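You operate a simulated robot arm through the tools that you are given. There is no shell and no other tool.

Carry out the task below with a simulated robot arm. There is one attempt and no reset: what you move stays moved.

JOB
Tidy up at the sorting table top. At the end: the white raddle tab from the sorting table top is on the warp table top; the yellow shim peg stands on top of the white length label; the green raddle tab is on the warp table top; the blue raddle tab from the sorting table top is on the warp table top; whatever was shut is shut again. Leave all else as you found it, and nothing knocked over. Set down upright: blue raddle tab, green raddle tab, white raddle tab.

It is judged by the outcome, as a careful person would: the job done as asked, and still so three seconds after it is handed in. It fails if anything else is knocked over, pushed out of place, dropped, spilled or broken.

ROBOT AND FRAMES
A 6-joint arm with a two-finger gripper, fixed in place. Base frame: the origin is at the foot of the arm, x ahead of it, y to its left, z up; the work surface is at about z = 760. Units: mm, degrees, N and s.
With the tool pointing down near the work surface it reaches from about 300 to 680 mm from the base axis. Its first joint turns from -66.0 to 66.0 degrees. Payload 2.45 kg.
The TCP is the grasp point between the finger pads, 30 mm short of the fingertips. In the tool frame z runs along the fingers and y along their closing line. The gripper opens to 106 mm. The gripper's body begins 79 mm behind the TCP.
Orientation is that of the tool frame in the base frame, as a unit quaternion [x, y, z, w]. With the fingers straight down and closing along the base's y, the tool's x points along the base's -x, its y along +y and its z along -z.

CONTROLS
- The arm moves only by the tool step_arm. Its argument "increments" is one flat list of numbers, 7 for each row, row after row: the shift along the tool's x, y, z in units of 30 mm (1.0 is 30 mm), then the turn, a rotation vector about the tool's x, y, z in units of 4 degrees (1.0 is 4 degrees), then the finger opening in mm, from 0 to 106. In form: [dx, dy, dz, wx, wy, wz, jaw, dx, dy, dz, wx, wy, wz, jaw, ...]. A call has 1 to 20 rows; each row shifts and turns the commanded pose from where the row before left it, along the tool's axes as they then stand. A call with a number of a shift or a turn outside -1 to 1 is refused whole. Rows are played at 5 a second. More than 50 mm and 8.6 degrees between two rows, or a gripper value outside its range, and nothing of the call is played. Where a pose cannot be reached the arm comes as near as it can. A force on the tool above 40 N (or 10 N above the force at the start of the call, whichever is more), or a blocked arm, ends the call early, and 0.2 s more pass. The fingers move at their own pace (about 153 mm/s each) and stop on an object; they squeeze with about 36 N. The grip force told is the motor's: it shows also when the fingers shut on nothing. Time passes only in rows, and 0.2 s behind the last, so rows that do not move let the fingers close. It gives the time, the measured TCP pose, the force on the tool (base axes), the opening and the grip force at its end, in the units of the frame above (readings bear some noise), with the torque about the TCP (base axes, N m) and any sound that the robot's microphone picked up.
- Cameras (640 x 400 px; columns grow to the right, rows downward): "scene" is fixed at [60.9, 422.1, 1394.2]; the picture's right is [-0.69, -0.72, 0.00], its down [-0.48, 0.47, -0.74] and it looks along [0.53, -0.51, -0.67] (base axes); focal length 263 px, centre (320, 200). "wrist" rides on the gripper at [76, -2, -106] in the tool frame; the picture's right is [0.02, 1.00, 0.00], its down [-0.78, 0.02, -0.62] and it looks along [-0.62, 0.01, 0.78] (tool axes); focal length 247 px, centre (320, 200). There is no depth. A picture from a camera that has moved, and an enlarged one, comes with that camera's place and axes in the base frame and with its lens.
- get_image(camera): a new picture of that camera. No time passes.
- inspect(camera, box): a new picture of the part [left, top, right, bottom] of that camera's present view, enlarged. No time passes.
- job_done(): hands the job in; it is judged then, once.

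Nothing tells you positions but the pictures and the camera data. Unless the task says otherwise, let go and move clear before handing in.

The tools are called after "Emit:" by a JSON object that holds its "api" and its "payload". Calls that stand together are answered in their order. step_arm: Moves the arm, as the interface text tells. Its arguments: {"type":"object","properties":{"increments":{"type":"array"}},"required":["increments"]} The other tools are called the same way: get_image (camera) takes a picture; inspect (camera, box) takes an enlarged picture of a part of a camera's view; job_done () hands the job in.

At the start:

```text
clock: 0.0
eef_pos: [444.3, 16.3, 1102.9]
tcp_rot: [-0.001, 1.0, 0.001, 0.001]
ft_force: [-0.3, -0.4, -0.1]
ft_torque: [0.01, -0.03, 0.01]
width: 106.0
finger_force: 0.2
```

scene: 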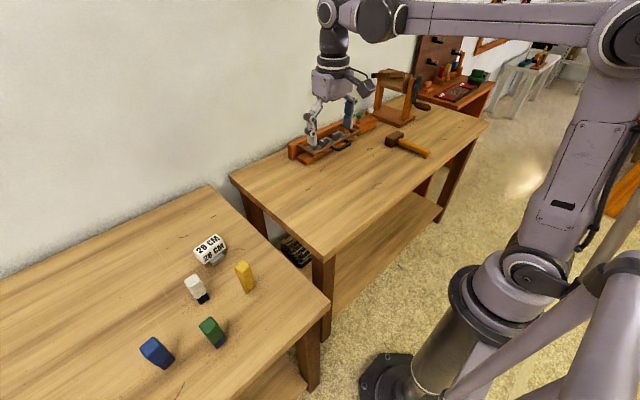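
wrist: 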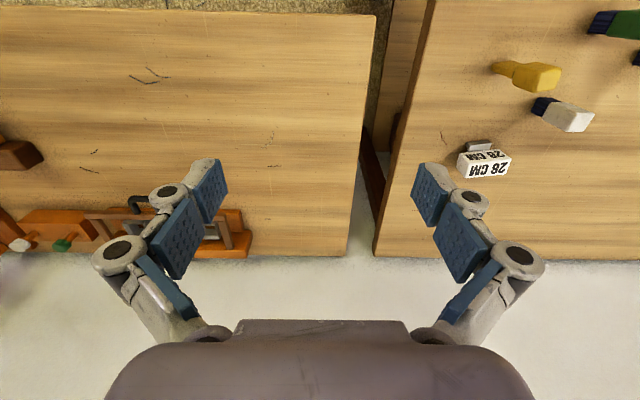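

I see two tables: the near-left one holds a white "28 CM" label, a yellow peg and white, green and blue tabs. The one ahead/right holds a frame, a mallet and other items. I'll look closer before moving.

Emit:
{"api": "inspect", "payload": {"camera": "scene", "box": [120, 210, 320, 380]}}

Emit:
{"api": "inspect", "payload": {"camera": "scene", "box": [270, 60, 500, 200]}}

Emit:
{"api": "inspect", "payload": {"camera": "scene", "box": [400, 20, 640, 160]}}

Emit:
{"api": "inspect", "payload": {"camera": "wrist", "box": [370, 0, 640, 260]}}

Emit:
{"api": "inspect", "payload": {"camera": "wrist", "box": [0, 100, 260, 270]}}

```text
2.35 times, centred on (220, 295) of scene
camera zoom: at [60.9, 422.1, 1394.2], right [-0.69, -0.72, 0.0], down [-0.48, 0.47, -0.74], along [0.53, -0.51, -0.67], focal length 619 px, centre (555, -24)
```

zoom: 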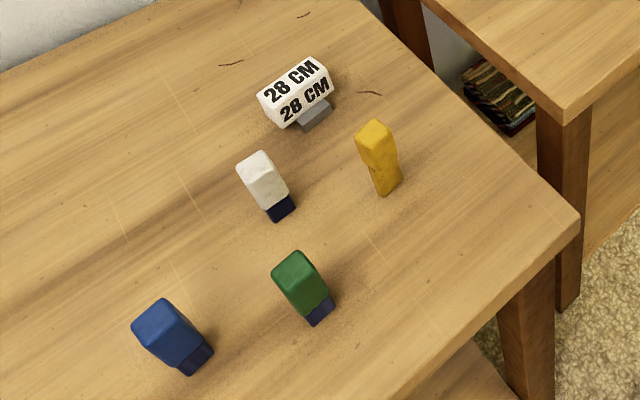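

```text
2.78 times, centred on (385, 130) of scene
camera zoom: at [60.9, 422.1, 1394.2], right [-0.69, -0.72, 0.0], down [-0.48, 0.47, -0.74], along [0.53, -0.51, -0.67], focal length 732 px, centre (139, 395)
```

zoom: 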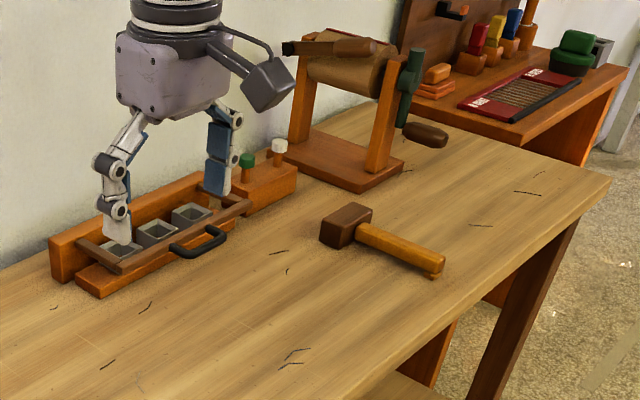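

```text
2.67 times, centred on (520, 90) of scene
camera zoom: at [60.9, 422.1, 1394.2], right [-0.69, -0.72, 0.0], down [-0.48, 0.47, -0.74], along [0.53, -0.51, -0.67], focal length 701 px, centre (-213, 493)
```

zoom: 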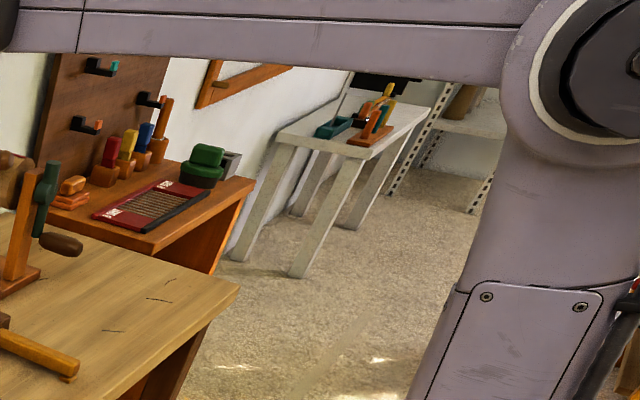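

```text
1.54 times, centred on (505, 130) of wrist
camera zoom: at [367.7, 15.7, 1210.7], right [-0.02, 1.0, 0.0], down [0.78, 0.02, 0.62], along [0.62, 0.01, -0.78], focal length 380 px, centre (35, 308)
```

zoom: 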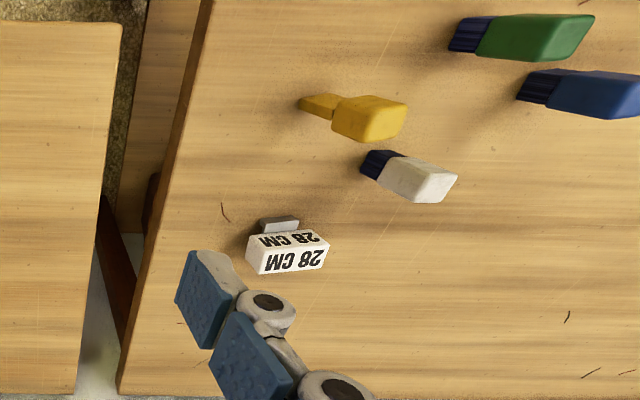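

```text
2.35 times, centred on (130, 185) of wrist
camera zoom: at [367.7, 15.7, 1210.7], right [-0.02, 1.0, 0.0], down [0.78, 0.02, 0.62], along [0.62, 0.01, -0.78], focal length 581 px, centre (767, 235)
```

zoom: 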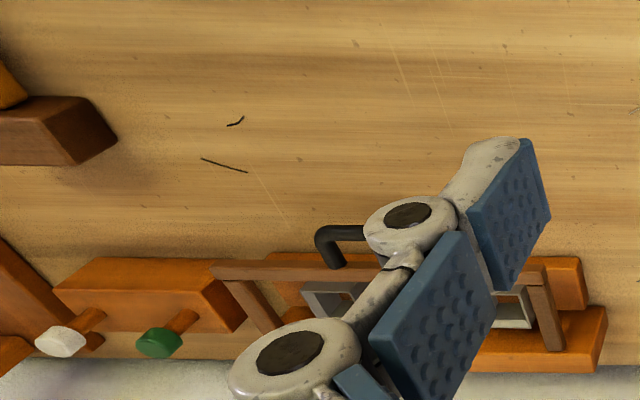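

The sorting table (y > 175) holds the label near (583,336), yellow peg near (440,309), white tab near (502,413), green near (385,430) and blue near (425,537). The warp table (y < 100) has a large clear area in front. I'll fly the wrist camera over the sorting table, staying high, to see the shapes and orientations better.

Emit:
{"api": "step_arm", "payload": {"increments": [0.122, 0.8725, 0.286, 0, 0, 0, 106, 0.122, 0.8725, 0.286, 0, 0, 0, 106, 0.122, 0.8725, 0.286, 0, 0, 0, 106, 0.122, 0.8725, 0.286, 0, 0, 0, 106, 0.122, 0.8725, 0.286, 0, 0, 0, 106, 0.122, 0.8725, 0.286, 0, 0, 0, 106, 0.122, 0.8725, 0.286, 0, 0, 0, 106, 0.122, 0.8725, 0.286, 0, 0, 0, 106, 0.122, 0.8725, 0.286, 0, 0, 0, 106, 0.122, 0.8725, 0.286, 0, 0, 0, 106, 0.122, 0.8725, 0.286, 0, 0, 0, 106, 0.122, 0.8725, 0.286, 0, 0, 0, 106, 0, 0, 0, 0, 0, 0, 106]}}

```text
clock: 2.8
eef_pos: [399.5, 329.9, 1000.7]
tcp_rot: [0.0, 1.0, 0.0, 0.001]
ft_force: [0.3, 0.0, 0.4]
ft_torque: [-0.01, 0.01, 0.01]
width: 106.1
finger_force: 0.1
```

The arm is above the sorting table at about (400,330,1000). Next I'll take wrist pictures of the tabs, peg and label.

Emit:
{"api": "get_image", "payload": {"camera": "wrist"}}

Emit:
{"api": "inspect", "payload": {"camera": "wrist", "box": [240, 80, 400, 200]}}

Emit:
{"api": "inspect", "payload": {"camera": "wrist", "box": [360, 20, 560, 150]}}

Emit:
{"api": "inspect", "payload": {"camera": "scene", "box": [120, 200, 320, 380]}}

```text
taken
camera wrist: at [322.9, 329.5, 1108.7], right [-0.02, 1.0, 0.0], down [0.78, 0.02, 0.62], along [0.62, 0.01, -0.78], focal length 247 px, centre (320, 200)
```

wrist: 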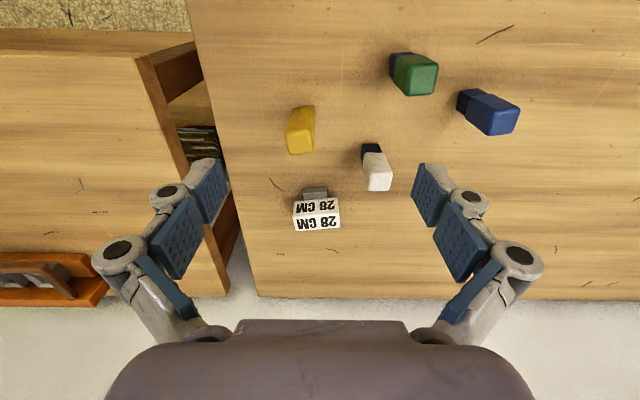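

```text
3.33 times, centred on (320, 140) of wrist
camera zoom: at [322.9, 329.5, 1108.7], right [-0.02, 1.0, 0.0], down [0.78, 0.02, 0.62], along [0.62, 0.01, -0.78], focal length 823 px, centre (320, 400)
```

zoom: 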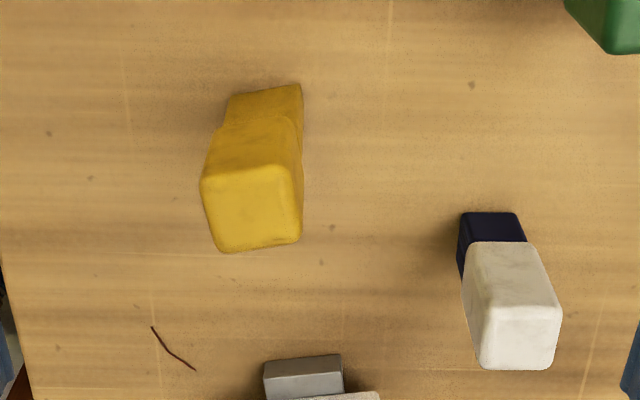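

```text
3.08 times, centred on (460, 85) of wrist
camera zoom: at [322.9, 329.5, 1108.7], right [-0.02, 1.0, 0.0], down [0.78, 0.02, 0.62], along [0.62, 0.01, -0.78], focal length 760 px, centre (-111, 554)
```

zoom: 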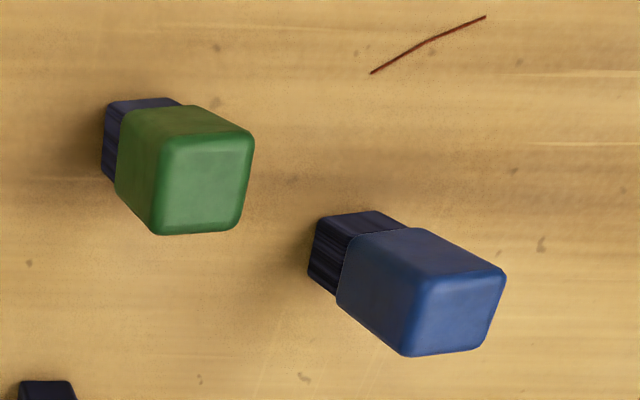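

```text
2.22 times, centred on (220, 290) of scene
camera zoom: at [60.9, 422.1, 1394.2], right [-0.69, -0.72, 0.0], down [-0.48, 0.47, -0.74], along [0.53, -0.51, -0.67], focal length 584 px, centre (542, 0)
```

zoom: 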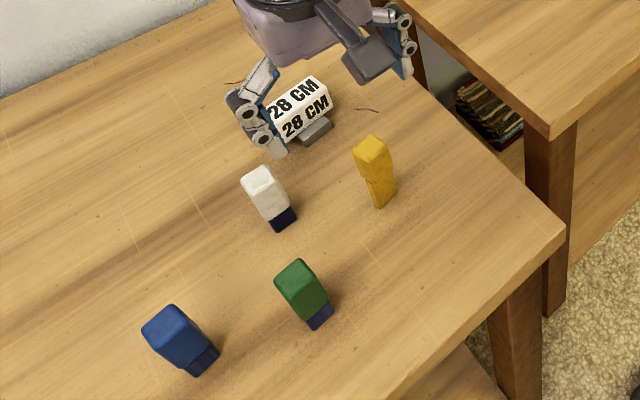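

Shapes are clearer now: each tab is a block with a navy foot and a slightly wider head, standing upright, and the yellow peg is a waisted block. I'll look at the label closely before planning grasps.

Emit:
{"api": "inspect", "payload": {"camera": "wrist", "box": [280, 170, 360, 240]}}

Emit:
{"api": "inspect", "payload": {"camera": "wrist", "box": [270, 90, 330, 170]}}

Emit:
{"api": "inspect", "payload": {"camera": "wrist", "box": [345, 130, 405, 200]}}

Emit:
{"api": "inspect", "payload": {"camera": "scene", "box": [170, 225, 270, 310]}}

```text
5.71 times, centred on (320, 205) of wrist
camera zoom: at [322.9, 329.5, 1108.7], right [-0.02, 1.0, 0.0], down [0.78, 0.02, 0.62], along [0.62, 0.01, -0.78], focal length 1411 px, centre (320, 171)
```

zoom: 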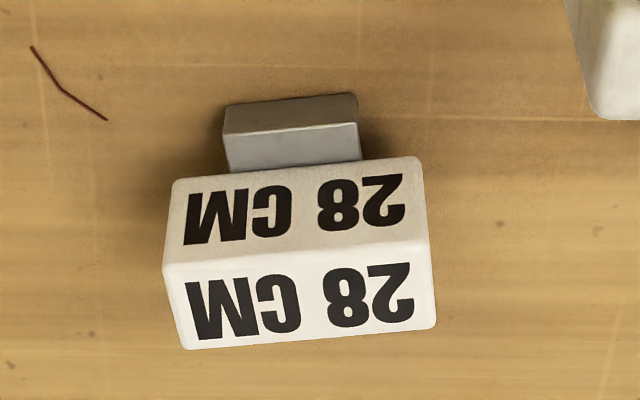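

```text
5.00 times, centred on (300, 130) of wrist
camera zoom: at [322.9, 329.5, 1108.7], right [-0.02, 1.0, 0.0], down [0.78, 0.02, 0.62], along [0.62, 0.01, -0.78], focal length 1235 px, centre (420, 550)
```

zoom: 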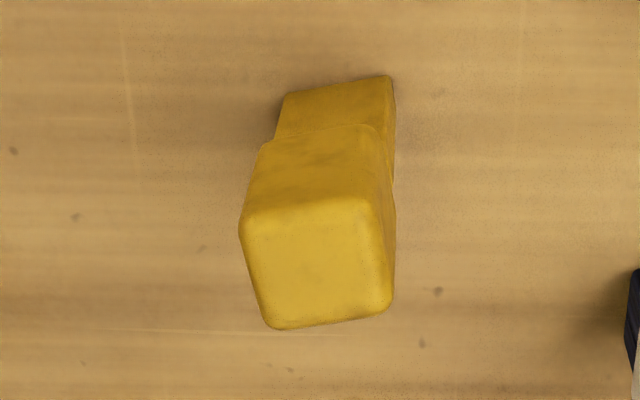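

```text
5.71 times, centred on (375, 165) of wrist
camera zoom: at [322.9, 329.5, 1108.7], right [-0.02, 1.0, 0.0], down [0.78, 0.02, 0.62], along [0.62, 0.01, -0.78], focal length 1411 px, centre (6, 400)
```

zoom: 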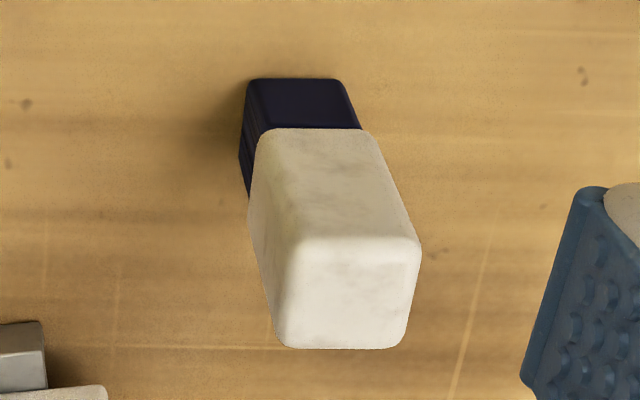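

```text
4.71 times, centred on (220, 268) of scene
camera zoom: at [60.9, 422.1, 1394.2], right [-0.69, -0.72, 0.0], down [-0.48, 0.47, -0.74], along [0.53, -0.51, -0.67], focal length 1237 px, centre (791, -118)
```

zoom: 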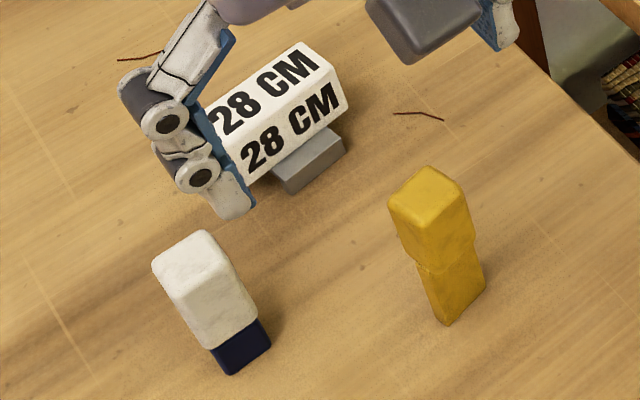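

From the pictures: tabs and peg are about 86 mm tall with heads about 29 mm square. The label's flat top is at z of about 813, roughly 75 x 34 mm, centred near (604,329) and yawed about 8°. I'll move closer for a second view of the label and check the heights.

Emit:
{"api": "step_arm", "payload": {"increments": [-0.667, 0, 0.417, 0, 0, 0, 106, -0.667, 0, 0.417, 0, 0, 0, 106, -0.667, 0, 0.417, 0, 0, 0, 106, -0.667, 0, 0.417, 0, 0, 0, 106, 0, 0, 0, 0, 0, 0, 106]}}

Emit:
{"api": "get_image", "payload": {"camera": "wrist"}}

Emit:
{"api": "inspect", "payload": {"camera": "wrist", "box": [260, 130, 400, 250]}}

Emit:
{"api": "inspect", "payload": {"camera": "wrist", "box": [350, 20, 470, 120]}}

```text
clock: 4.0
eef_pos: [481.3, 332.9, 947.4]
tcp_rot: [-0.001, 1.0, 0.0, 0.001]
ft_force: [0.2, 0.0, 0.4]
ft_torque: [0.03, 0.04, -0.03]
width: 106.2
finger_force: 0.0
```

```text
taken
camera wrist: at [403.7, 331.7, 1056.0], right [-0.02, 1.0, 0.0], down [0.78, 0.02, 0.62], along [0.62, 0.01, -0.78], focal length 247 px, centre (320, 200)
```

wrist: 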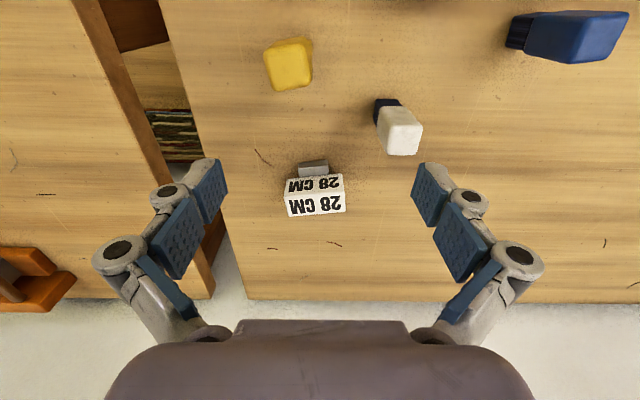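

```text
3.33 times, centred on (330, 190) of wrist
camera zoom: at [403.7, 331.7, 1056.0], right [-0.02, 1.0, 0.0], down [0.78, 0.02, 0.62], along [0.62, 0.01, -0.78], focal length 823 px, centre (287, 233)
```

zoom: 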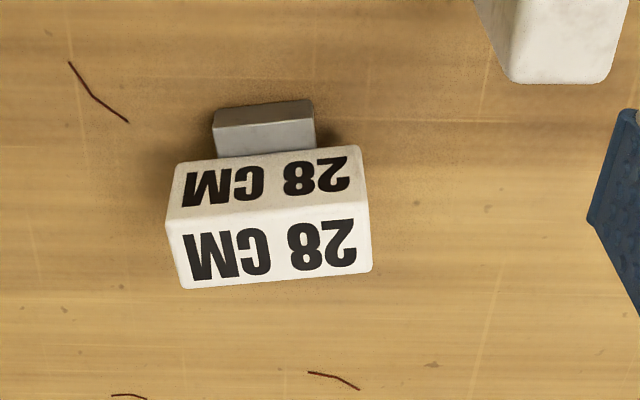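

```text
4.00 times, centred on (410, 70) of wrist
camera zoom: at [403.7, 331.7, 1056.0], right [-0.02, 1.0, 0.0], down [0.78, 0.02, 0.62], along [0.62, 0.01, -0.78], focal length 988 px, centre (-40, 720)
```

zoom: 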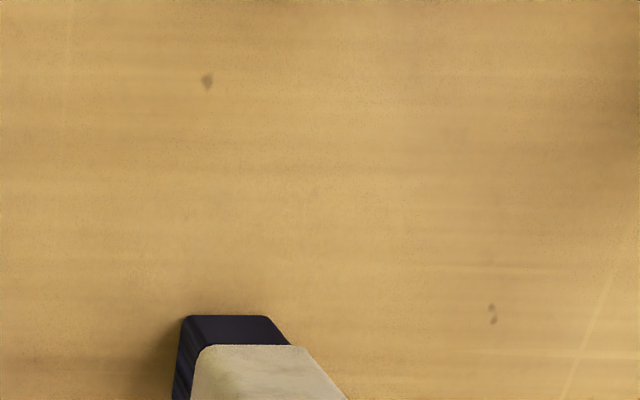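

A second view confirms the label top: centre about (603,329), z about 814, yaw about +8°. That is near the arm's reach limit, so I'll check empty that the arm can get above it.

Emit:
{"api": "step_arm", "payload": {"increments": [-0.82, 0, 0.4, 0, 0, 0, 106, -0.82, 0, 0.4, 0, 0, 0, 106, -0.82, 0, 0.4, 0, 0, 0, 106, -0.82, 0, 0.4, 0, 0, 0, 106, -0.82, 0, 0.4, 0, 0, 0, 106, 0, 0, 0, 0, 0, 0, 106, 0, 0, 0, 0, 0, 0, 106]}}

Emit:
{"api": "get_image", "payload": {"camera": "scene"}}

```text
clock: 5.6
eef_pos: [603.0, 332.8, 891.1]
tcp_rot: [0.0, 1.0, 0.0, 0.001]
ft_force: [0.1, 0.1, -0.8]
ft_torque: [-0.03, -0.01, 0.01]
width: 106.1
finger_force: 0.0
```

```text
taken
```

scene: 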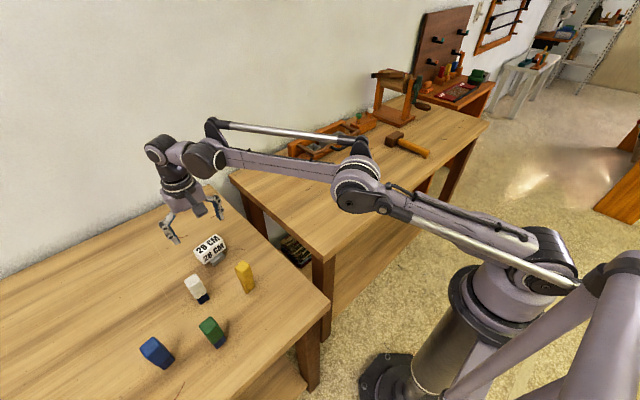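

The arm reaches above the label with the tool straight down. I'll do a short pause and re-read the pose to gauge the reading noise before the first grasp.

Emit:
{"api": "step_arm", "payload": {"increments": [0, 0, 0, 0, 0, 0, 106, 0, 0, 0, 0, 0, 0, 106]}}

Emit:
{"api": "get_image", "payload": {"camera": "wrist"}}

```text
clock: 6.2
eef_pos: [602.9, 332.5, 891.1]
tcp_rot: [0.0, 1.0, 0.001, 0.001]
ft_force: [0.7, 0.4, -0.8]
ft_torque: [0.0, -0.01, 0.02]
width: 106.0
finger_force: 0.0
```

```text
taken
camera wrist: at [526.0, 331.0, 998.9], right [-0.02, 1.0, 0.0], down [0.78, 0.02, 0.62], along [0.62, 0.01, -0.78], focal length 247 px, centre (320, 200)
```

wrist: 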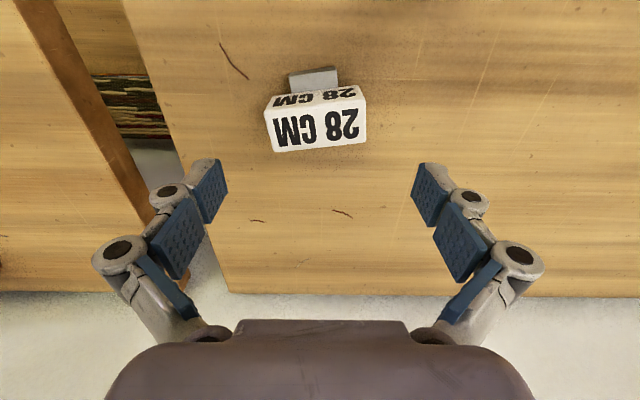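

Readings repeat to within about 0.3 mm, so I'll correct from the measured pose. First grasp is the white tab at about (500.5,410), closing along y; I'll go up, across, and hover above it to check alignment.

Emit:
{"api": "step_arm", "payload": {"increments": [0, 0, -1, 0, 0, 0, 106, 0, 0, -1, 0, 0, 0, 106, 0.858, 0.646, 0, 0, 0, 0, 80, 0.858, 0.646, 0, 0, 0, 0, 80, 0.858, 0.646, 0, 0, 0, 0, 80, 0.858, 0.646, 0, 0, 0, 0, 80, 0, 0, 0.8, 0, 0, 0, 80, 0, 0, 0.8, 0, 0, 0, 80, 0, 0, 0, 0, 0, 0, 80, 0, 0, 0, 0, 0, 0, 80]}}

Emit:
{"api": "get_image", "payload": {"camera": "wrist"}}

Emit:
{"api": "inspect", "payload": {"camera": "wrist", "box": [240, 40, 400, 200]}}

Emit:
{"api": "inspect", "payload": {"camera": "scene", "box": [140, 190, 280, 320]}}

```text
clock: 8.4
eef_pos: [533.8, 434.5, 916.0]
tcp_rot: [0.001, 1.0, 0.0, -0.001]
ft_force: [-0.7, -0.1, 0.2]
ft_torque: [-0.05, 0.0, -0.03]
width: 79.8
finger_force: 0.0
out of reach, approached as far as the arm can: row 2, 3, 4, 5, 6, 7, 8
```

```text
taken
camera wrist: at [457.5, 434.6, 1024.7], right [-0.02, 1.0, 0.0], down [0.78, 0.02, 0.62], along [0.62, 0.01, -0.78], focal length 247 px, centre (320, 200)
```

wrist: 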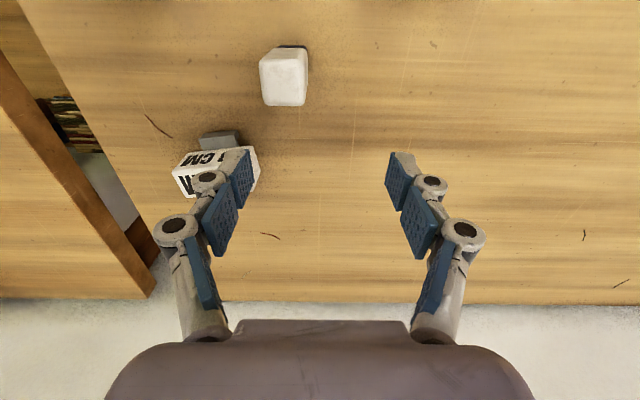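

```text
2.50 times, centred on (320, 120) of wrist
camera zoom: at [457.5, 434.6, 1024.7], right [-0.02, 1.0, 0.0], down [0.78, 0.02, 0.62], along [0.62, 0.01, -0.78], focal length 617 px, centre (320, 400)
```

zoom: 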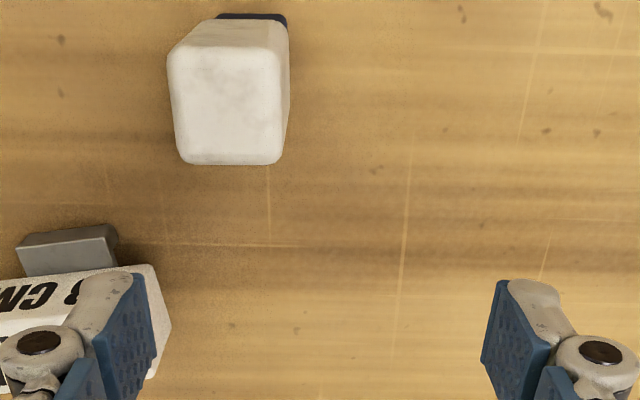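

```text
3.08 times, centred on (210, 255) of scene
camera zoom: at [60.9, 422.1, 1394.2], right [-0.69, -0.72, 0.0], down [-0.48, 0.47, -0.74], along [0.53, -0.51, -0.67], focal length 809 px, centre (658, 31)
```

zoom: 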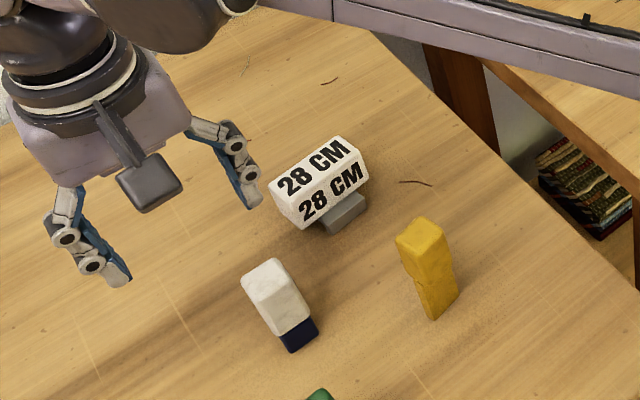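

The straight-up move over the label was beyond reach, so the arm slid outward instead; nothing was touched. I'm at (534,434,916) and will move back in over the white tab, then re-check.

Emit:
{"api": "step_arm", "payload": {"increments": [0.55, -0.41, 0.1, 0, 0, 0, 80, 0.55, -0.41, 0.1, 0, 0, 0, 80, 0, 0, 0, 0, 0, 0, 80, 0, 0, 0, 0, 0, 0, 80]}}

Emit:
{"api": "get_image", "payload": {"camera": "wrist"}}

```text
clock: 9.4
eef_pos: [518.4, 420.0, 918.2]
tcp_rot: [0.0, 1.0, 0.001, 0.0]
ft_force: [0.5, 0.4, -0.1]
ft_torque: [0.0, -0.01, 0.0]
width: 79.9
finger_force: 0.0
out of reach, approached as far as the arm can: row 1
```

```text
taken
camera wrist: at [441.2, 419.3, 1026.8], right [-0.02, 1.0, 0.0], down [0.78, 0.02, 0.62], along [0.62, 0.01, -0.78], focal length 247 px, centre (320, 200)
```

wrist: 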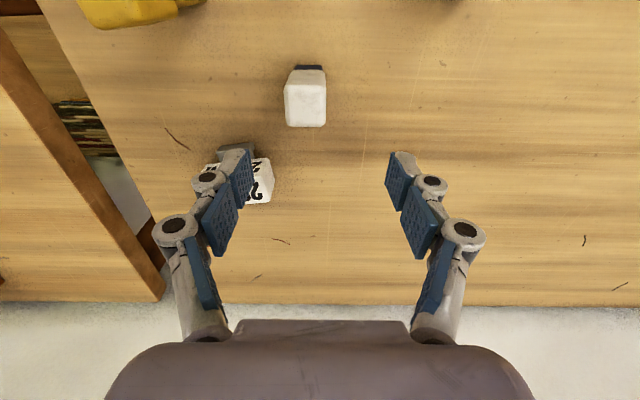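

Back within reach at (518,420,918). Fine move to over the white tab at (500.5,410), z about 890.

Emit:
{"api": "step_arm", "payload": {"increments": [0.597, -0.323, 0.3, 0, 0, 0, 80, 0, 0, 0.6, 0, 0, 0, 80, 0, 0, 0, 0, 0, 0, 80, 0, 0, 0, 0, 0, 0, 80]}}

Emit:
{"api": "get_image", "payload": {"camera": "wrist"}}

Emit:
{"api": "inspect", "payload": {"camera": "scene", "box": [140, 190, 280, 320]}}

```text
clock: 10.4
eef_pos: [501.4, 413.1, 891.2]
tcp_rot: [0.0, 1.0, 0.0, 0.001]
ft_force: [0.0, -0.6, 0.0]
ft_torque: [0.0, 0.01, -0.01]
width: 79.9
finger_force: 0.0
```

```text
taken
camera wrist: at [423.8, 410.6, 999.2], right [-0.02, 1.0, 0.0], down [0.78, 0.02, 0.62], along [0.62, 0.01, -0.78], focal length 247 px, centre (320, 200)
```

wrist: 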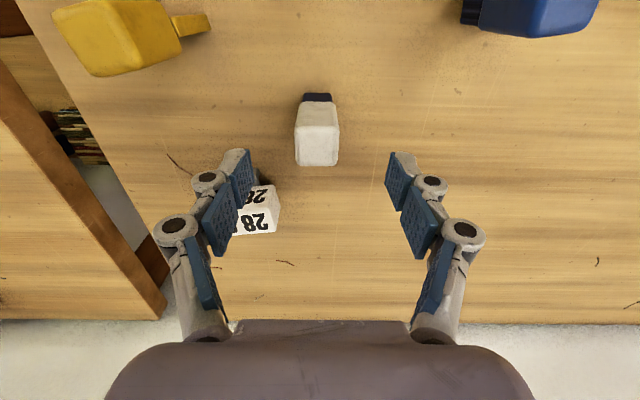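

```text
3.08 times, centred on (210, 255) of scene
camera zoom: at [60.9, 422.1, 1394.2], right [-0.69, -0.72, 0.0], down [-0.48, 0.47, -0.74], along [0.53, -0.51, -0.67], focal length 809 px, centre (658, 31)
```

zoom: 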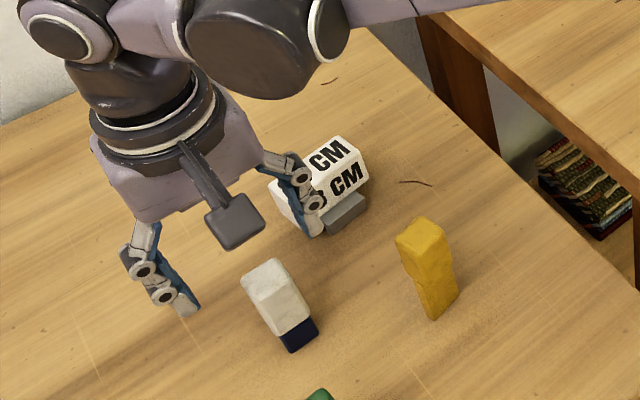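

The gripper is about 2 mm too far in +y relative to the white tab; x is good. I'll correct that and go down to z of about 822 with the jaws still open.

Emit:
{"api": "step_arm", "payload": {"increments": [0, -0.06, 0.4, 0, 0, 0, 80, 0, 0, 0.6, 0, 0, 0, 80, 0, 0, 0.6, 0, 0, 0, 80, 0, 0, 0.6, 0, 0, 0, 80, 0, 0, 0.1, 0, 0, 0, 80, 0, 0, 0, 0, 0, 0, 80, 0, 0, 0, 0, 0, 0, 80]}}

Emit:
{"api": "get_image", "payload": {"camera": "wrist"}}

Emit:
{"api": "inspect", "payload": {"camera": "scene", "box": [140, 190, 280, 320]}}

```text
clock: 12.0
eef_pos: [499.2, 411.3, 820.3]
tcp_rot: [0.0, 1.0, 0.0, 0.001]
ft_force: [-0.4, 0.6, 0.6]
ft_torque: [0.0, -0.03, 0.01]
width: 80.0
finger_force: 0.0
```

```text
taken
camera wrist: at [422.4, 408.7, 928.6], right [-0.02, 1.0, 0.0], down [0.78, 0.02, 0.62], along [0.62, 0.01, -0.78], focal length 247 px, centre (320, 200)
```

wrist: 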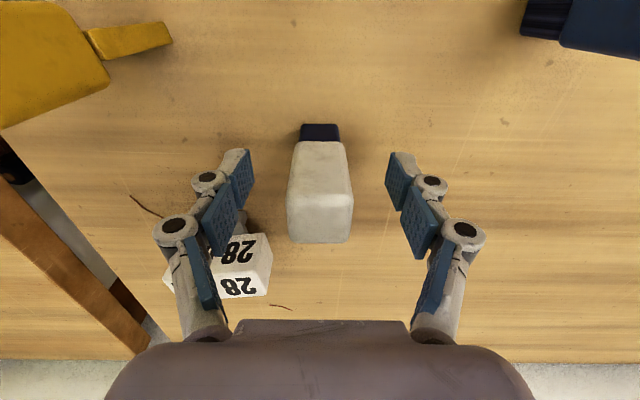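

```text
3.08 times, centred on (210, 255) of scene
camera zoom: at [60.9, 422.1, 1394.2], right [-0.69, -0.72, 0.0], down [-0.48, 0.47, -0.74], along [0.53, -0.51, -0.67], focal length 809 px, centre (658, 31)
```

zoom: 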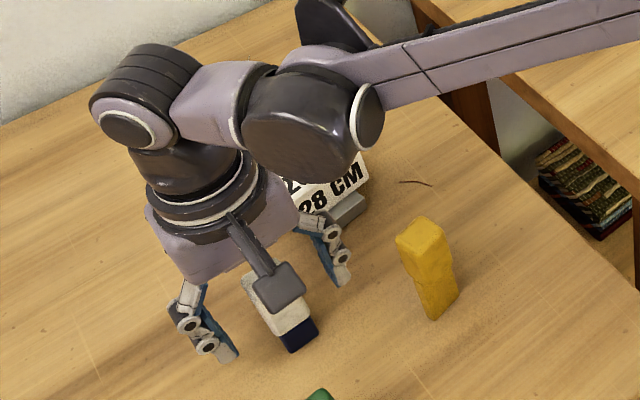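

The white tab is centred between the pads. Closing the jaws on it now.

Emit:
{"api": "step_arm", "payload": {"increments": [0, 0, 0, 0, 0, 0, 45, 0, 0, 0, 0, 0, 0, 35, 0, 0, 0, 0, 0, 0, 15, 0, 0, 0, 0, 0, 0, 15, 0, 0, 0, 0, 0, 0, 15, 0, 0, 0, 0, 0, 0, 15]}}

Emit:
{"api": "get_image", "payload": {"camera": "wrist"}}

```text
clock: 13.4
eef_pos: [499.0, 410.8, 819.5]
tcp_rot: [0.001, 1.0, 0.0, 0.001]
ft_force: [0.5, -0.6, 1.4]
ft_torque: [-0.01, 0.0, -0.03]
width: 28.9
finger_force: 36.6
```

```text
taken
camera wrist: at [422.4, 408.7, 928.8], right [-0.02, 1.0, 0.0], down [0.78, 0.02, 0.62], along [0.62, 0.01, -0.78], focal length 247 px, centre (320, 200)
```

wrist: 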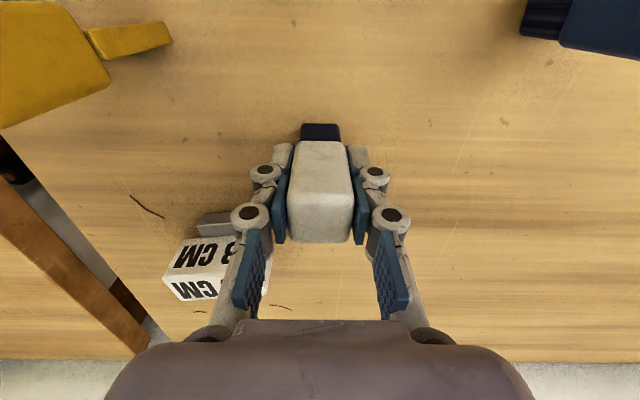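

The white tab is held (28.9 mm, 36 N). I'll lift it straight up and check before crossing to the warp table.

Emit:
{"api": "step_arm", "payload": {"increments": [0, 0, -0.3, 0, 0, 0, 15, 0, 0, -0.5, 0, 0, 0, 15, 0, 0, -0.9, 0, 0, 0, 15, 0, 0, -0.9, 0, 0, 0, 15, 0, 0, -0.9, 0, 0, 0, 15, 0, 0, -0.3, 0, 0, 0, 15, 0, 0, 0, 0, 0, 0, 15]}}

Emit:
{"api": "get_image", "payload": {"camera": "wrist"}}

Emit:
{"api": "get_image", "payload": {"camera": "scene"}}

```text
clock: 15.0
eef_pos: [499.0, 411.6, 936.1]
tcp_rot: [0.001, 1.0, 0.001, 0.001]
ft_force: [-0.6, -0.4, -0.7]
ft_torque: [-0.02, -0.01, -0.01]
width: 28.6
finger_force: 36.1
```

```text
taken
camera wrist: at [421.8, 409.1, 1043.2], right [-0.02, 1.0, 0.0], down [0.78, 0.02, 0.62], along [0.62, 0.01, -0.78], focal length 247 px, centre (320, 200)
```

wrist: 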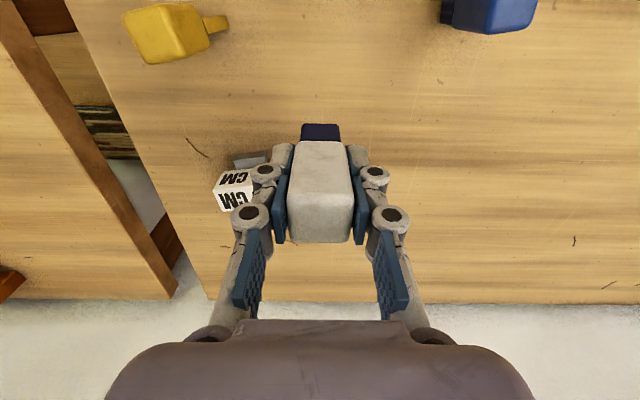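

```text
taken
```

scene: 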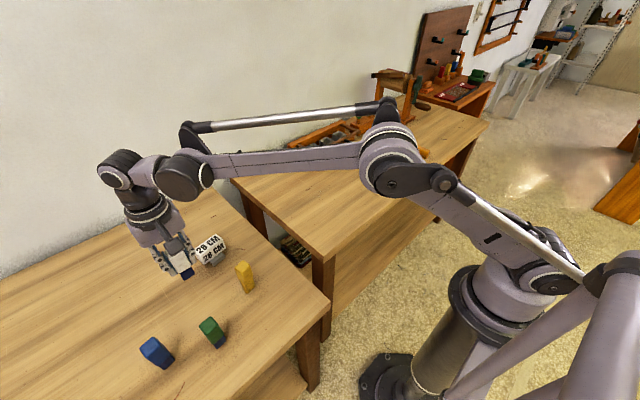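

The tab lifted cleanly and hangs upright. Now I'll carry it along -y to the clear area of the warp table at roughly (500,-180).

Emit:
{"api": "step_arm", "payload": {"increments": [0, -0.5, 0, 0, 0, 0, 15, 0, -1, 0, 0, 0, 0, 15, 0, -1, 0, 0, 0, 0, 15, 0, -1, 0, 0, 0, 0, 15, 0, -1, 0, 0, 0, 0, 15, 0, -1, 0, 0, 0, 0, 15, 0, -1, 0, 0, 0, 0, 15, 0, -1, 0, 0, 0, 0, 15, 0, -1, 0, 0, 0, 0, 15, 0, -1, 0, 0, 0, 0, 15, 0, -1, 0, 0, 0, 0, 15, 0, -1, 0, 0, 0, 0, 15, 0, -1, 0, 0, 0, 0, 15, 0, -1, 0, 0, 0, 0, 15, 0, -1, 0, 0, 0, 0, 15, 0, -1, 0, 0, 0, 0, 15, 0, -1, 0, 0, 0, 0, 15, 0, -1, 0, 0, 0, 0, 15, 0, -1, 0, 0, 0, 0, 15, 0, -0.5, 0, 0, 0, 0, 15]}}

Emit:
{"api": "get_image", "payload": {"camera": "wrist"}}

Emit:
{"api": "get_image", "payload": {"camera": "scene"}}

```text
clock: 19.2
eef_pos: [501.5, -158.4, 935.4]
tcp_rot: [0.0, 1.0, 0.0, 0.001]
ft_force: [0.0, 0.1, -1.1]
ft_torque: [0.0, -0.03, 0.01]
width: 28.7
finger_force: 36.2
```

```text
taken
camera wrist: at [424.2, -160.3, 1043.8], right [-0.02, 1.0, 0.0], down [0.78, 0.02, 0.62], along [0.62, 0.01, -0.78], focal length 247 px, centre (320, 200)
```

wrist: 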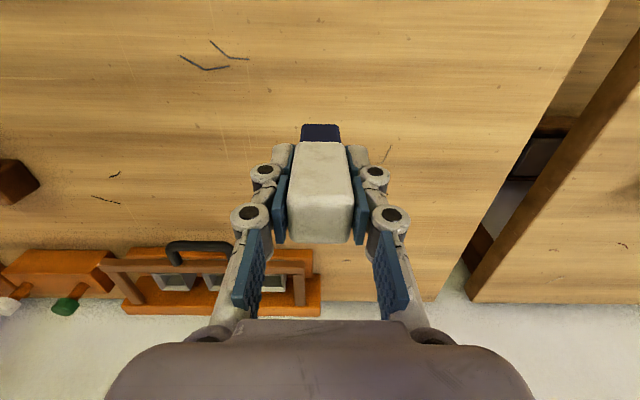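

```text
taken
```

scene: 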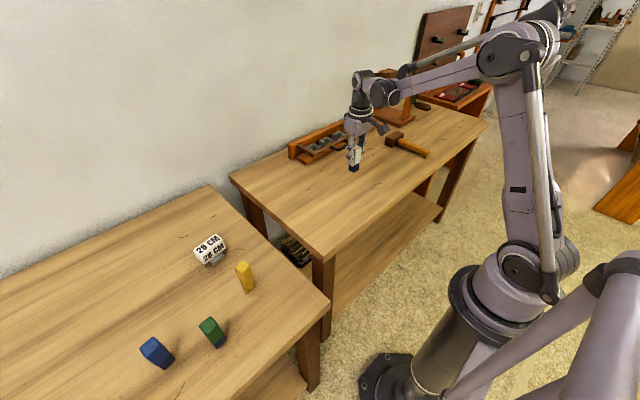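

The tab is over clear warp table surface at (501,-158). I'll lower it to just above contact height, then feel for the table in small steps.

Emit:
{"api": "step_arm", "payload": {"increments": [0, 0, 0.6, 0, 0, 0, 15, 0, 0, 0.9, 0, 0, 0, 15, 0, 0, 0.9, 0, 0, 0, 15, 0, 0, 0.8, 0, 0, 0, 15, 0, 0, 0.3, 0, 0, 0, 15, 0, 0, 0, 0, 0, 0, 15, 0, 0, 0, 0, 0, 0, 15]}}

Emit:
{"api": "get_image", "payload": {"camera": "wrist"}}

Emit:
{"api": "inspect", "payload": {"camera": "scene", "box": [300, 100, 420, 200]}}

```text
clock: 20.8
eef_pos: [500.5, -156.4, 828.0]
tcp_rot: [-0.001, 1.0, 0.0, 0.0]
ft_force: [-0.6, 1.1, -0.7]
ft_torque: [0.0, 0.04, 0.0]
width: 28.6
finger_force: 35.4
```

```text
taken
camera wrist: at [423.9, -158.2, 937.6], right [-0.02, 1.0, 0.0], down [0.78, 0.02, 0.62], along [0.62, 0.01, -0.78], focal length 247 px, centre (320, 200)
```

wrist: 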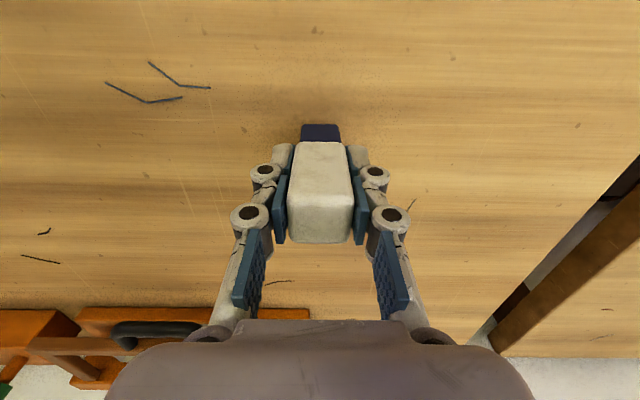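

```text
4.00 times, centred on (360, 150) of scene
camera zoom: at [60.9, 422.1, 1394.2], right [-0.69, -0.72, 0.0], down [-0.48, 0.47, -0.74], along [0.53, -0.51, -0.67], focal length 1052 px, centre (160, 400)
```

zoom: 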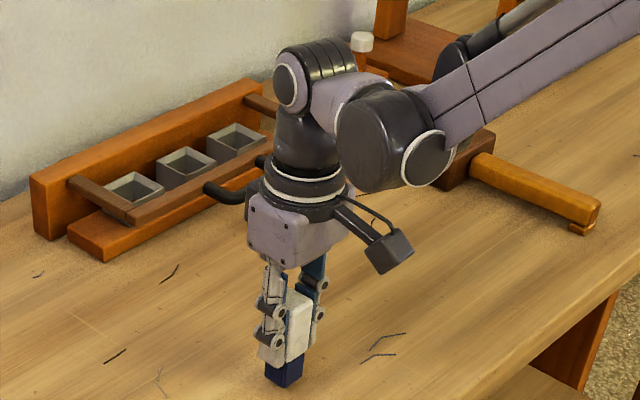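

About 8–9 mm remain to contact by the pick-up height. I'll lower 6 mm, then go in 1 mm steps watching the vertical force.

Emit:
{"api": "step_arm", "payload": {"increments": [0, 0, 0.1, 0, 0, 0, 15, 0, 0, 0.1, 0, 0, 0, 15, 0, 0, 0, 0, 0, 0, 15, 0, 0, 0, 0, 0, 0, 15]}}

Emit:
{"api": "step_arm", "payload": {"increments": [0, 0, 0.035, 0, 0, 0, 15, 0, 0, 0, 0, 0, 0, 15]}}

Emit:
{"api": "step_arm", "payload": {"increments": [0, 0, 0.035, 0, 0, 0, 15, 0, 0, 0, 0, 0, 0, 15]}}

```text
clock: 21.8
eef_pos: [499.8, -157.9, 824.4]
tcp_rot: [-0.001, 1.0, 0.0, 0.001]
ft_force: [0.5, -0.4, -1.4]
ft_torque: [0.01, -0.01, 0.01]
width: 28.7
finger_force: 36.1
```

```text
clock: 22.4
eef_pos: [500.6, -159.1, 822.3]
tcp_rot: [0.0, 1.0, 0.0, 0.0]
ft_force: [0.1, 0.0, -1.2]
ft_torque: [0.0, 0.03, -0.02]
width: 28.8
finger_force: 36.1
```

```text
clock: 23.0
eef_pos: [500.6, -157.3, 821.6]
tcp_rot: [0.001, 1.0, 0.0, 0.001]
ft_force: [0.2, 0.9, -0.8]
ft_torque: [0.0, 0.03, 0.01]
width: 28.8
finger_force: 36.2
```

No contact yet (z of about 821.6). Continuing in small steps.

Emit:
{"api": "step_arm", "payload": {"increments": [0, 0, 0.03, 0, 0, 0, 15, 0, 0, 0, 0, 0, 0, 15]}}

Emit:
{"api": "step_arm", "payload": {"increments": [0, 0, 0.03, 0, 0, 0, 15, 0, 0, 0, 0, 0, 0, 15]}}

Emit:
{"api": "inspect", "payload": {"camera": "scene", "box": [335, 145, 385, 185]}}

```text
clock: 23.6
eef_pos: [500.0, -159.0, 820.4]
tcp_rot: [0.0, 1.0, 0.0, 0.0]
ft_force: [0.0, -0.5, -1.0]
ft_torque: [0.04, 0.02, 0.03]
width: 28.7
finger_force: 35.8
```

```text
clock: 24.2
eef_pos: [500.3, -158.5, 820.9]
tcp_rot: [0.0, 1.0, 0.001, 0.0]
ft_force: [2.1, -0.1, 17.2]
ft_torque: [0.03, -0.12, -0.05]
width: 28.9
finger_force: 35.4
```

```text
10.00 times, centred on (360, 165) of scene
camera zoom: at [60.6, 422.2, 1394.1], right [-0.69, -0.72, 0.0], down [-0.48, 0.47, -0.74], along [0.53, -0.51, -0.67], focal length 2629 px, centre (-80, 550)
```

zoom: 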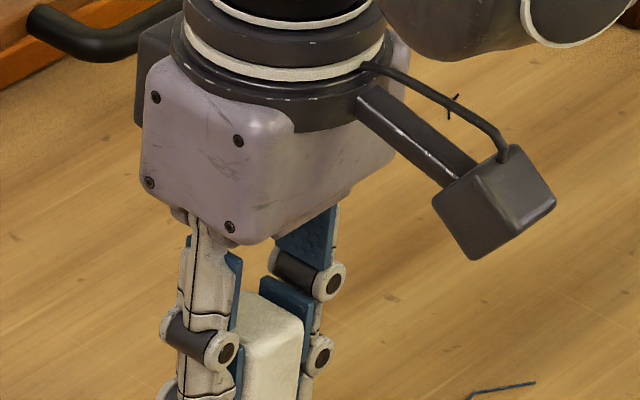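

Contact felt (17 N up). I'll ease back a hair and open the jaws gently.

Emit:
{"api": "step_arm", "payload": {"increments": [0, 0, -0.012, 0, 0, 0, 15, 0, 0, 0, 0, 0, 0, 15, 0, 0, 0, 0, 0, 0, 34, 0, 0, 0, 0, 0, 0, 45, 0, 0, 0, 0, 0, 0, 60, 0, 0, 0, 0, 0, 0, 60]}}

Emit:
{"api": "get_image", "payload": {"camera": "wrist"}}

```text
clock: 25.6
eef_pos: [498.6, -157.8, 820.3]
tcp_rot: [0.001, 1.0, 0.0, 0.001]
ft_force: [0.5, 0.3, -0.1]
ft_torque: [0.01, -0.02, 0.01]
width: 60.0
finger_force: 0.0
```

```text
taken
camera wrist: at [422.2, -159.8, 928.2], right [-0.02, 1.0, 0.0], down [0.78, 0.02, 0.62], along [0.62, 0.01, -0.78], focal length 247 px, centre (320, 200)
```

wrist: 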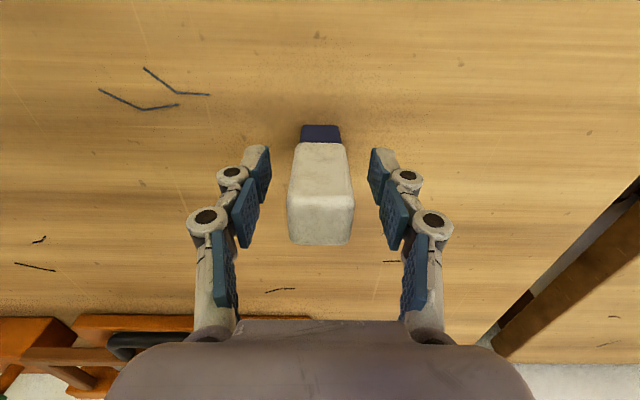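

The white tab stands upright on the warp table. I'll raise clear, then return toward the yellow peg.

Emit:
{"api": "step_arm", "payload": {"increments": [0, 0, -0.5, 0, 0, 0, 60, 0, 0, -0.8, 0, 0, 0, 60, 0, 0, -0.9, 0, 0, 0, 60, 0, 0, -0.9, 0, 0, 0, 60, 0, 0, -0.9, 0, 0, 0, 60, 0, 0, 0, 0, 0, 0, 70]}}

Emit:
{"api": "inspect", "payload": {"camera": "scene", "box": [300, 100, 420, 200]}}

Emit:
{"api": "step_arm", "payload": {"increments": [0.1, 0.6, 0, 0, 0, 0, 80, 0.1, 1, 0, 0, 0, 0, 80, 0.1, 1, 0, 0, 0, 0, 80, 0.1, 1, 0, 0, 0, 0, 80, 0.1, 1, 0, 0, 0, 0, 80, 0.1, 1, 0, 0, 0, 0, 80, 0.1, 1, 0, 0, 0, 0, 80, 0.1, 1, 0, 0, 0, 0, 80, 0.1, 1, 0, 0, 0, 0, 80, 0.1, 1, 0, 0, 0, 0, 80, 0.1, 1, 0, 0, 0, 0, 80, 0.1, 1, 0, 0, 0, 0, 80, 0.1, 1, 0, 0, 0, 0, 80, 0.1, 1, 0, 0, 0, 0, 80, 0.1, 1, 0, 0, 0, 0, 80, 0.2, 0.95, 0, 0, 0, 0, 80, 0, 0, 0, 0, 0, -1, 80, 0, 0, 0, 0, 0, -1, 80, 0, 0, 0, 0, 0, -1, 80, 0, 0, 0, 0, 0, 0, 80]}}

Emit:
{"api": "get_image", "payload": {"camera": "wrist"}}

```text
clock: 27.0
eef_pos: [499.5, -159.1, 941.6]
tcp_rot: [0.0, 1.0, 0.0, 0.002]
ft_force: [-0.1, 0.2, 0.3]
ft_torque: [-0.01, -0.01, 0.01]
width: 69.8
finger_force: 0.0
```

```text
4.00 times, centred on (360, 150) of scene
camera zoom: at [60.9, 422.1, 1394.2], right [-0.69, -0.72, 0.0], down [-0.48, 0.47, -0.74], along [0.53, -0.51, -0.67], focal length 1052 px, centre (160, 400)
```

zoom: 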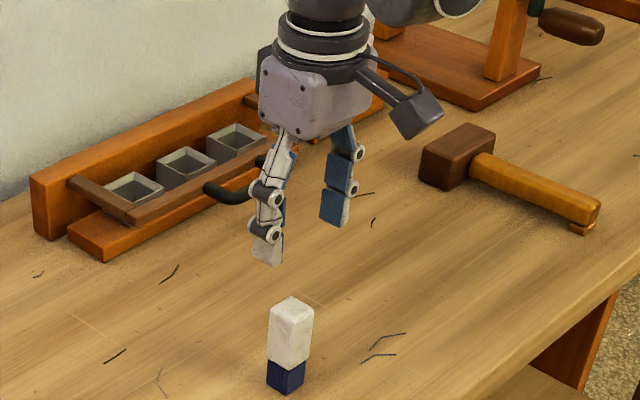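

```text
clock: 31.2
eef_pos: [448.5, 308.5, 940.7]
tcp_rot: [-0.106, 0.994, 0.0, 0.001]
ft_force: [-0.2, -0.1, -0.2]
ft_torque: [-0.01, 0.0, -0.01]
width: 80.1
finger_force: 0.1
```

```text
taken
camera wrist: at [373.8, 291.1, 1048.3], right [-0.23, 0.97, 0.0], down [0.76, 0.18, 0.62], along [0.61, 0.14, -0.78], focal length 247 px, centre (320, 200)
```

wrist: 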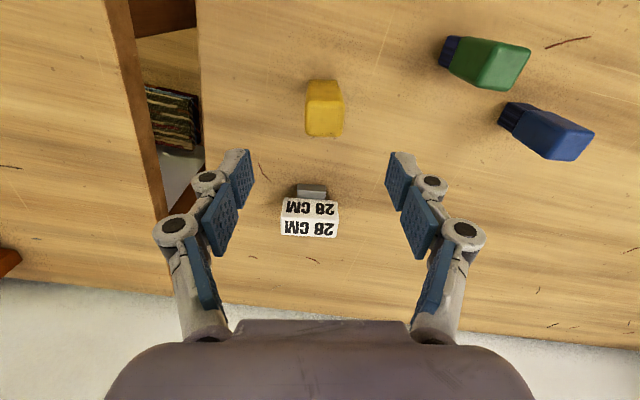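

The white tab is standing safely. I'm above the yellow peg with 12° of yaw; checking alignment in detail.

Emit:
{"api": "inspect", "payload": {"camera": "wrist", "box": [280, 60, 370, 150]}}

Emit:
{"api": "inspect", "payload": {"camera": "scene", "box": [180, 220, 280, 310]}}

```text
4.44 times, centred on (325, 105) of wrist
camera zoom: at [373.8, 291.1, 1048.3], right [-0.23, 0.97, 0.0], down [0.76, 0.18, 0.62], along [0.61, 0.14, -0.78], focal length 1098 px, centre (298, 622)
```

zoom: 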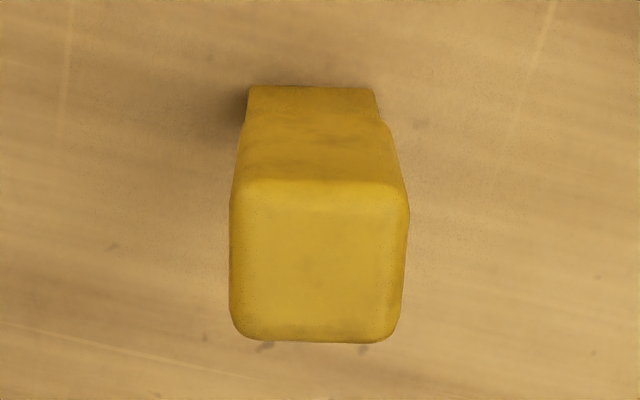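

```text
4.44 times, centred on (230, 265) of scene
camera zoom: at [60.9, 422.1, 1394.2], right [-0.69, -0.72, 0.0], down [-0.48, 0.47, -0.74], along [0.53, -0.51, -0.67], focal length 1168 px, centre (720, -89)
```

zoom: 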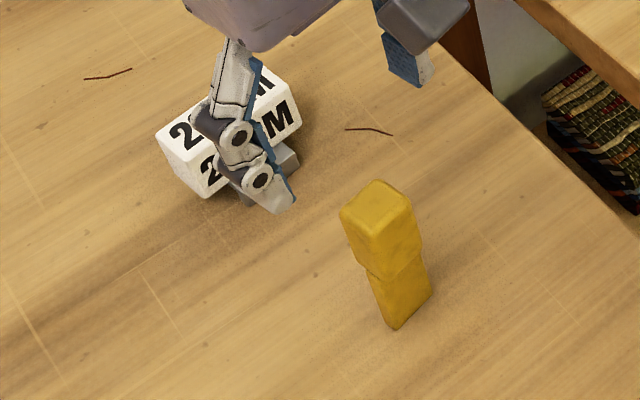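

Alignment in yaw is good, but the peg is about 3.5 mm to the tool's +y. I'll correct that and go down to z of about 822.

Emit:
{"api": "step_arm", "payload": {"increments": [0, 0.115, 0.5, 0, 0, 0, 80, 0, 0, 0.8, 0, 0, 0, 80, 0, 0, 0.8, 0, 0, 0, 80, 0, 0, 0.8, 0, 0, 0, 80, 0, 0, 0.6, 0, 0, 0, 80, 0, 0, 0.45, 0, 0, 0, 80, 0, 0, 0, 0, 0, 0, 80, 0, 0, 0, 0, 0, 0, 80]}}

Emit:
{"api": "get_image", "payload": {"camera": "wrist"}}

Emit:
{"api": "inspect", "payload": {"camera": "scene", "box": [180, 220, 300, 320]}}

```text
clock: 33.0
eef_pos: [448.4, 312.4, 819.8]
tcp_rot: [-0.105, 0.994, 0.0, 0.0]
ft_force: [0.5, 0.8, 1.2]
ft_torque: [0.02, -0.02, -0.06]
width: 80.2
finger_force: 0.1
```

```text
taken
camera wrist: at [372.9, 295.3, 929.5], right [-0.23, 0.97, 0.0], down [0.76, 0.18, 0.62], along [0.61, 0.14, -0.78], focal length 247 px, centre (320, 200)
```

wrist: 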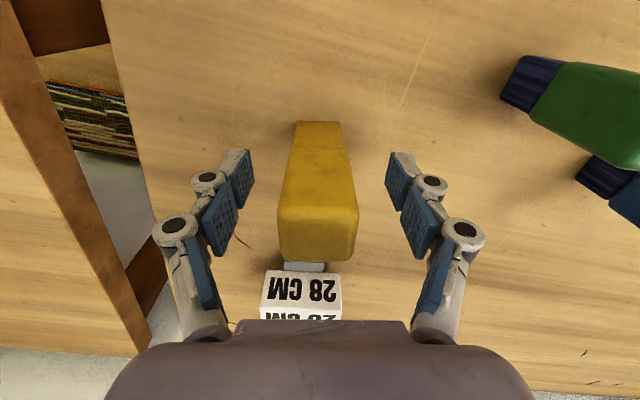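

```text
4.00 times, centred on (240, 270) of scene
camera zoom: at [60.9, 422.1, 1394.2], right [-0.69, -0.72, 0.0], down [-0.48, 0.47, -0.74], along [0.53, -0.51, -0.67], focal length 1052 px, centre (640, -80)
```

zoom: 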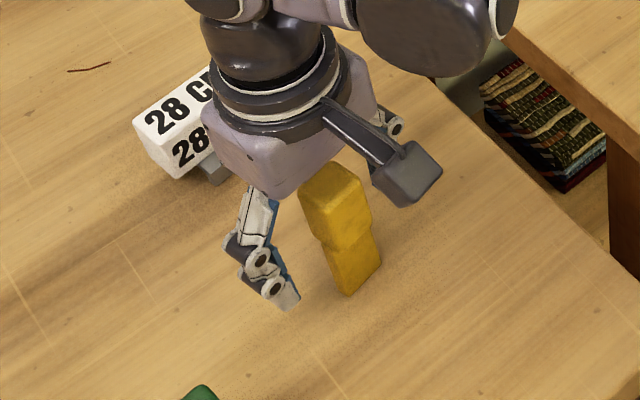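

The peg is centred between the pads; its head starts a bit higher than the tabs', so I'll raise 4 mm for a better hold and close.

Emit:
{"api": "step_arm", "payload": {"increments": [0, 0, -0.133, 0, 0, 0, 80, 0, 0, 0, 0, 0, 0, 48, 0, 0, 0, 0, 0, 0, 36, 0, 0, 0, 0, 0, 0, 15, 0, 0, 0, 0, 0, 0, 15, 0, 0, 0, 0, 0, 0, 15, 0, 0, 0, 0, 0, 0, 15]}}

Emit:
{"api": "get_image", "payload": {"camera": "wrist"}}

Emit:
{"api": "inspect", "payload": {"camera": "scene", "box": [180, 220, 300, 320]}}

```text
clock: 34.6
eef_pos: [447.3, 312.8, 826.7]
tcp_rot: [-0.104, 0.995, 0.0, 0.001]
ft_force: [0.5, -0.9, 2.8]
ft_torque: [0.0, 0.0, -0.03]
width: 28.9
finger_force: 36.3
```

```text
taken
camera wrist: at [372.5, 294.4, 934.1], right [-0.23, 0.97, 0.0], down [0.76, 0.18, 0.62], along [0.61, 0.14, -0.78], focal length 247 px, centre (320, 200)
```

wrist: 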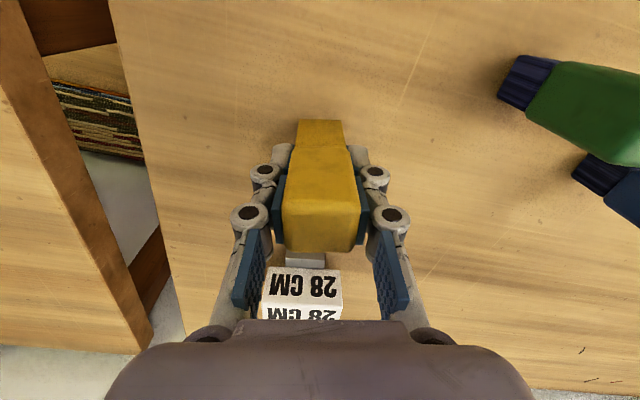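

```text
4.00 times, centred on (240, 270) of scene
camera zoom: at [60.8, 422.0, 1394.2], right [-0.69, -0.72, 0.0], down [-0.48, 0.47, -0.74], along [0.53, -0.51, -0.67], focal length 1052 px, centre (640, -80)
```

zoom: 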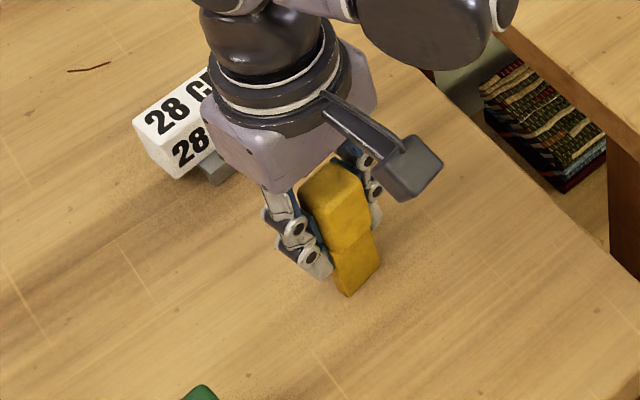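

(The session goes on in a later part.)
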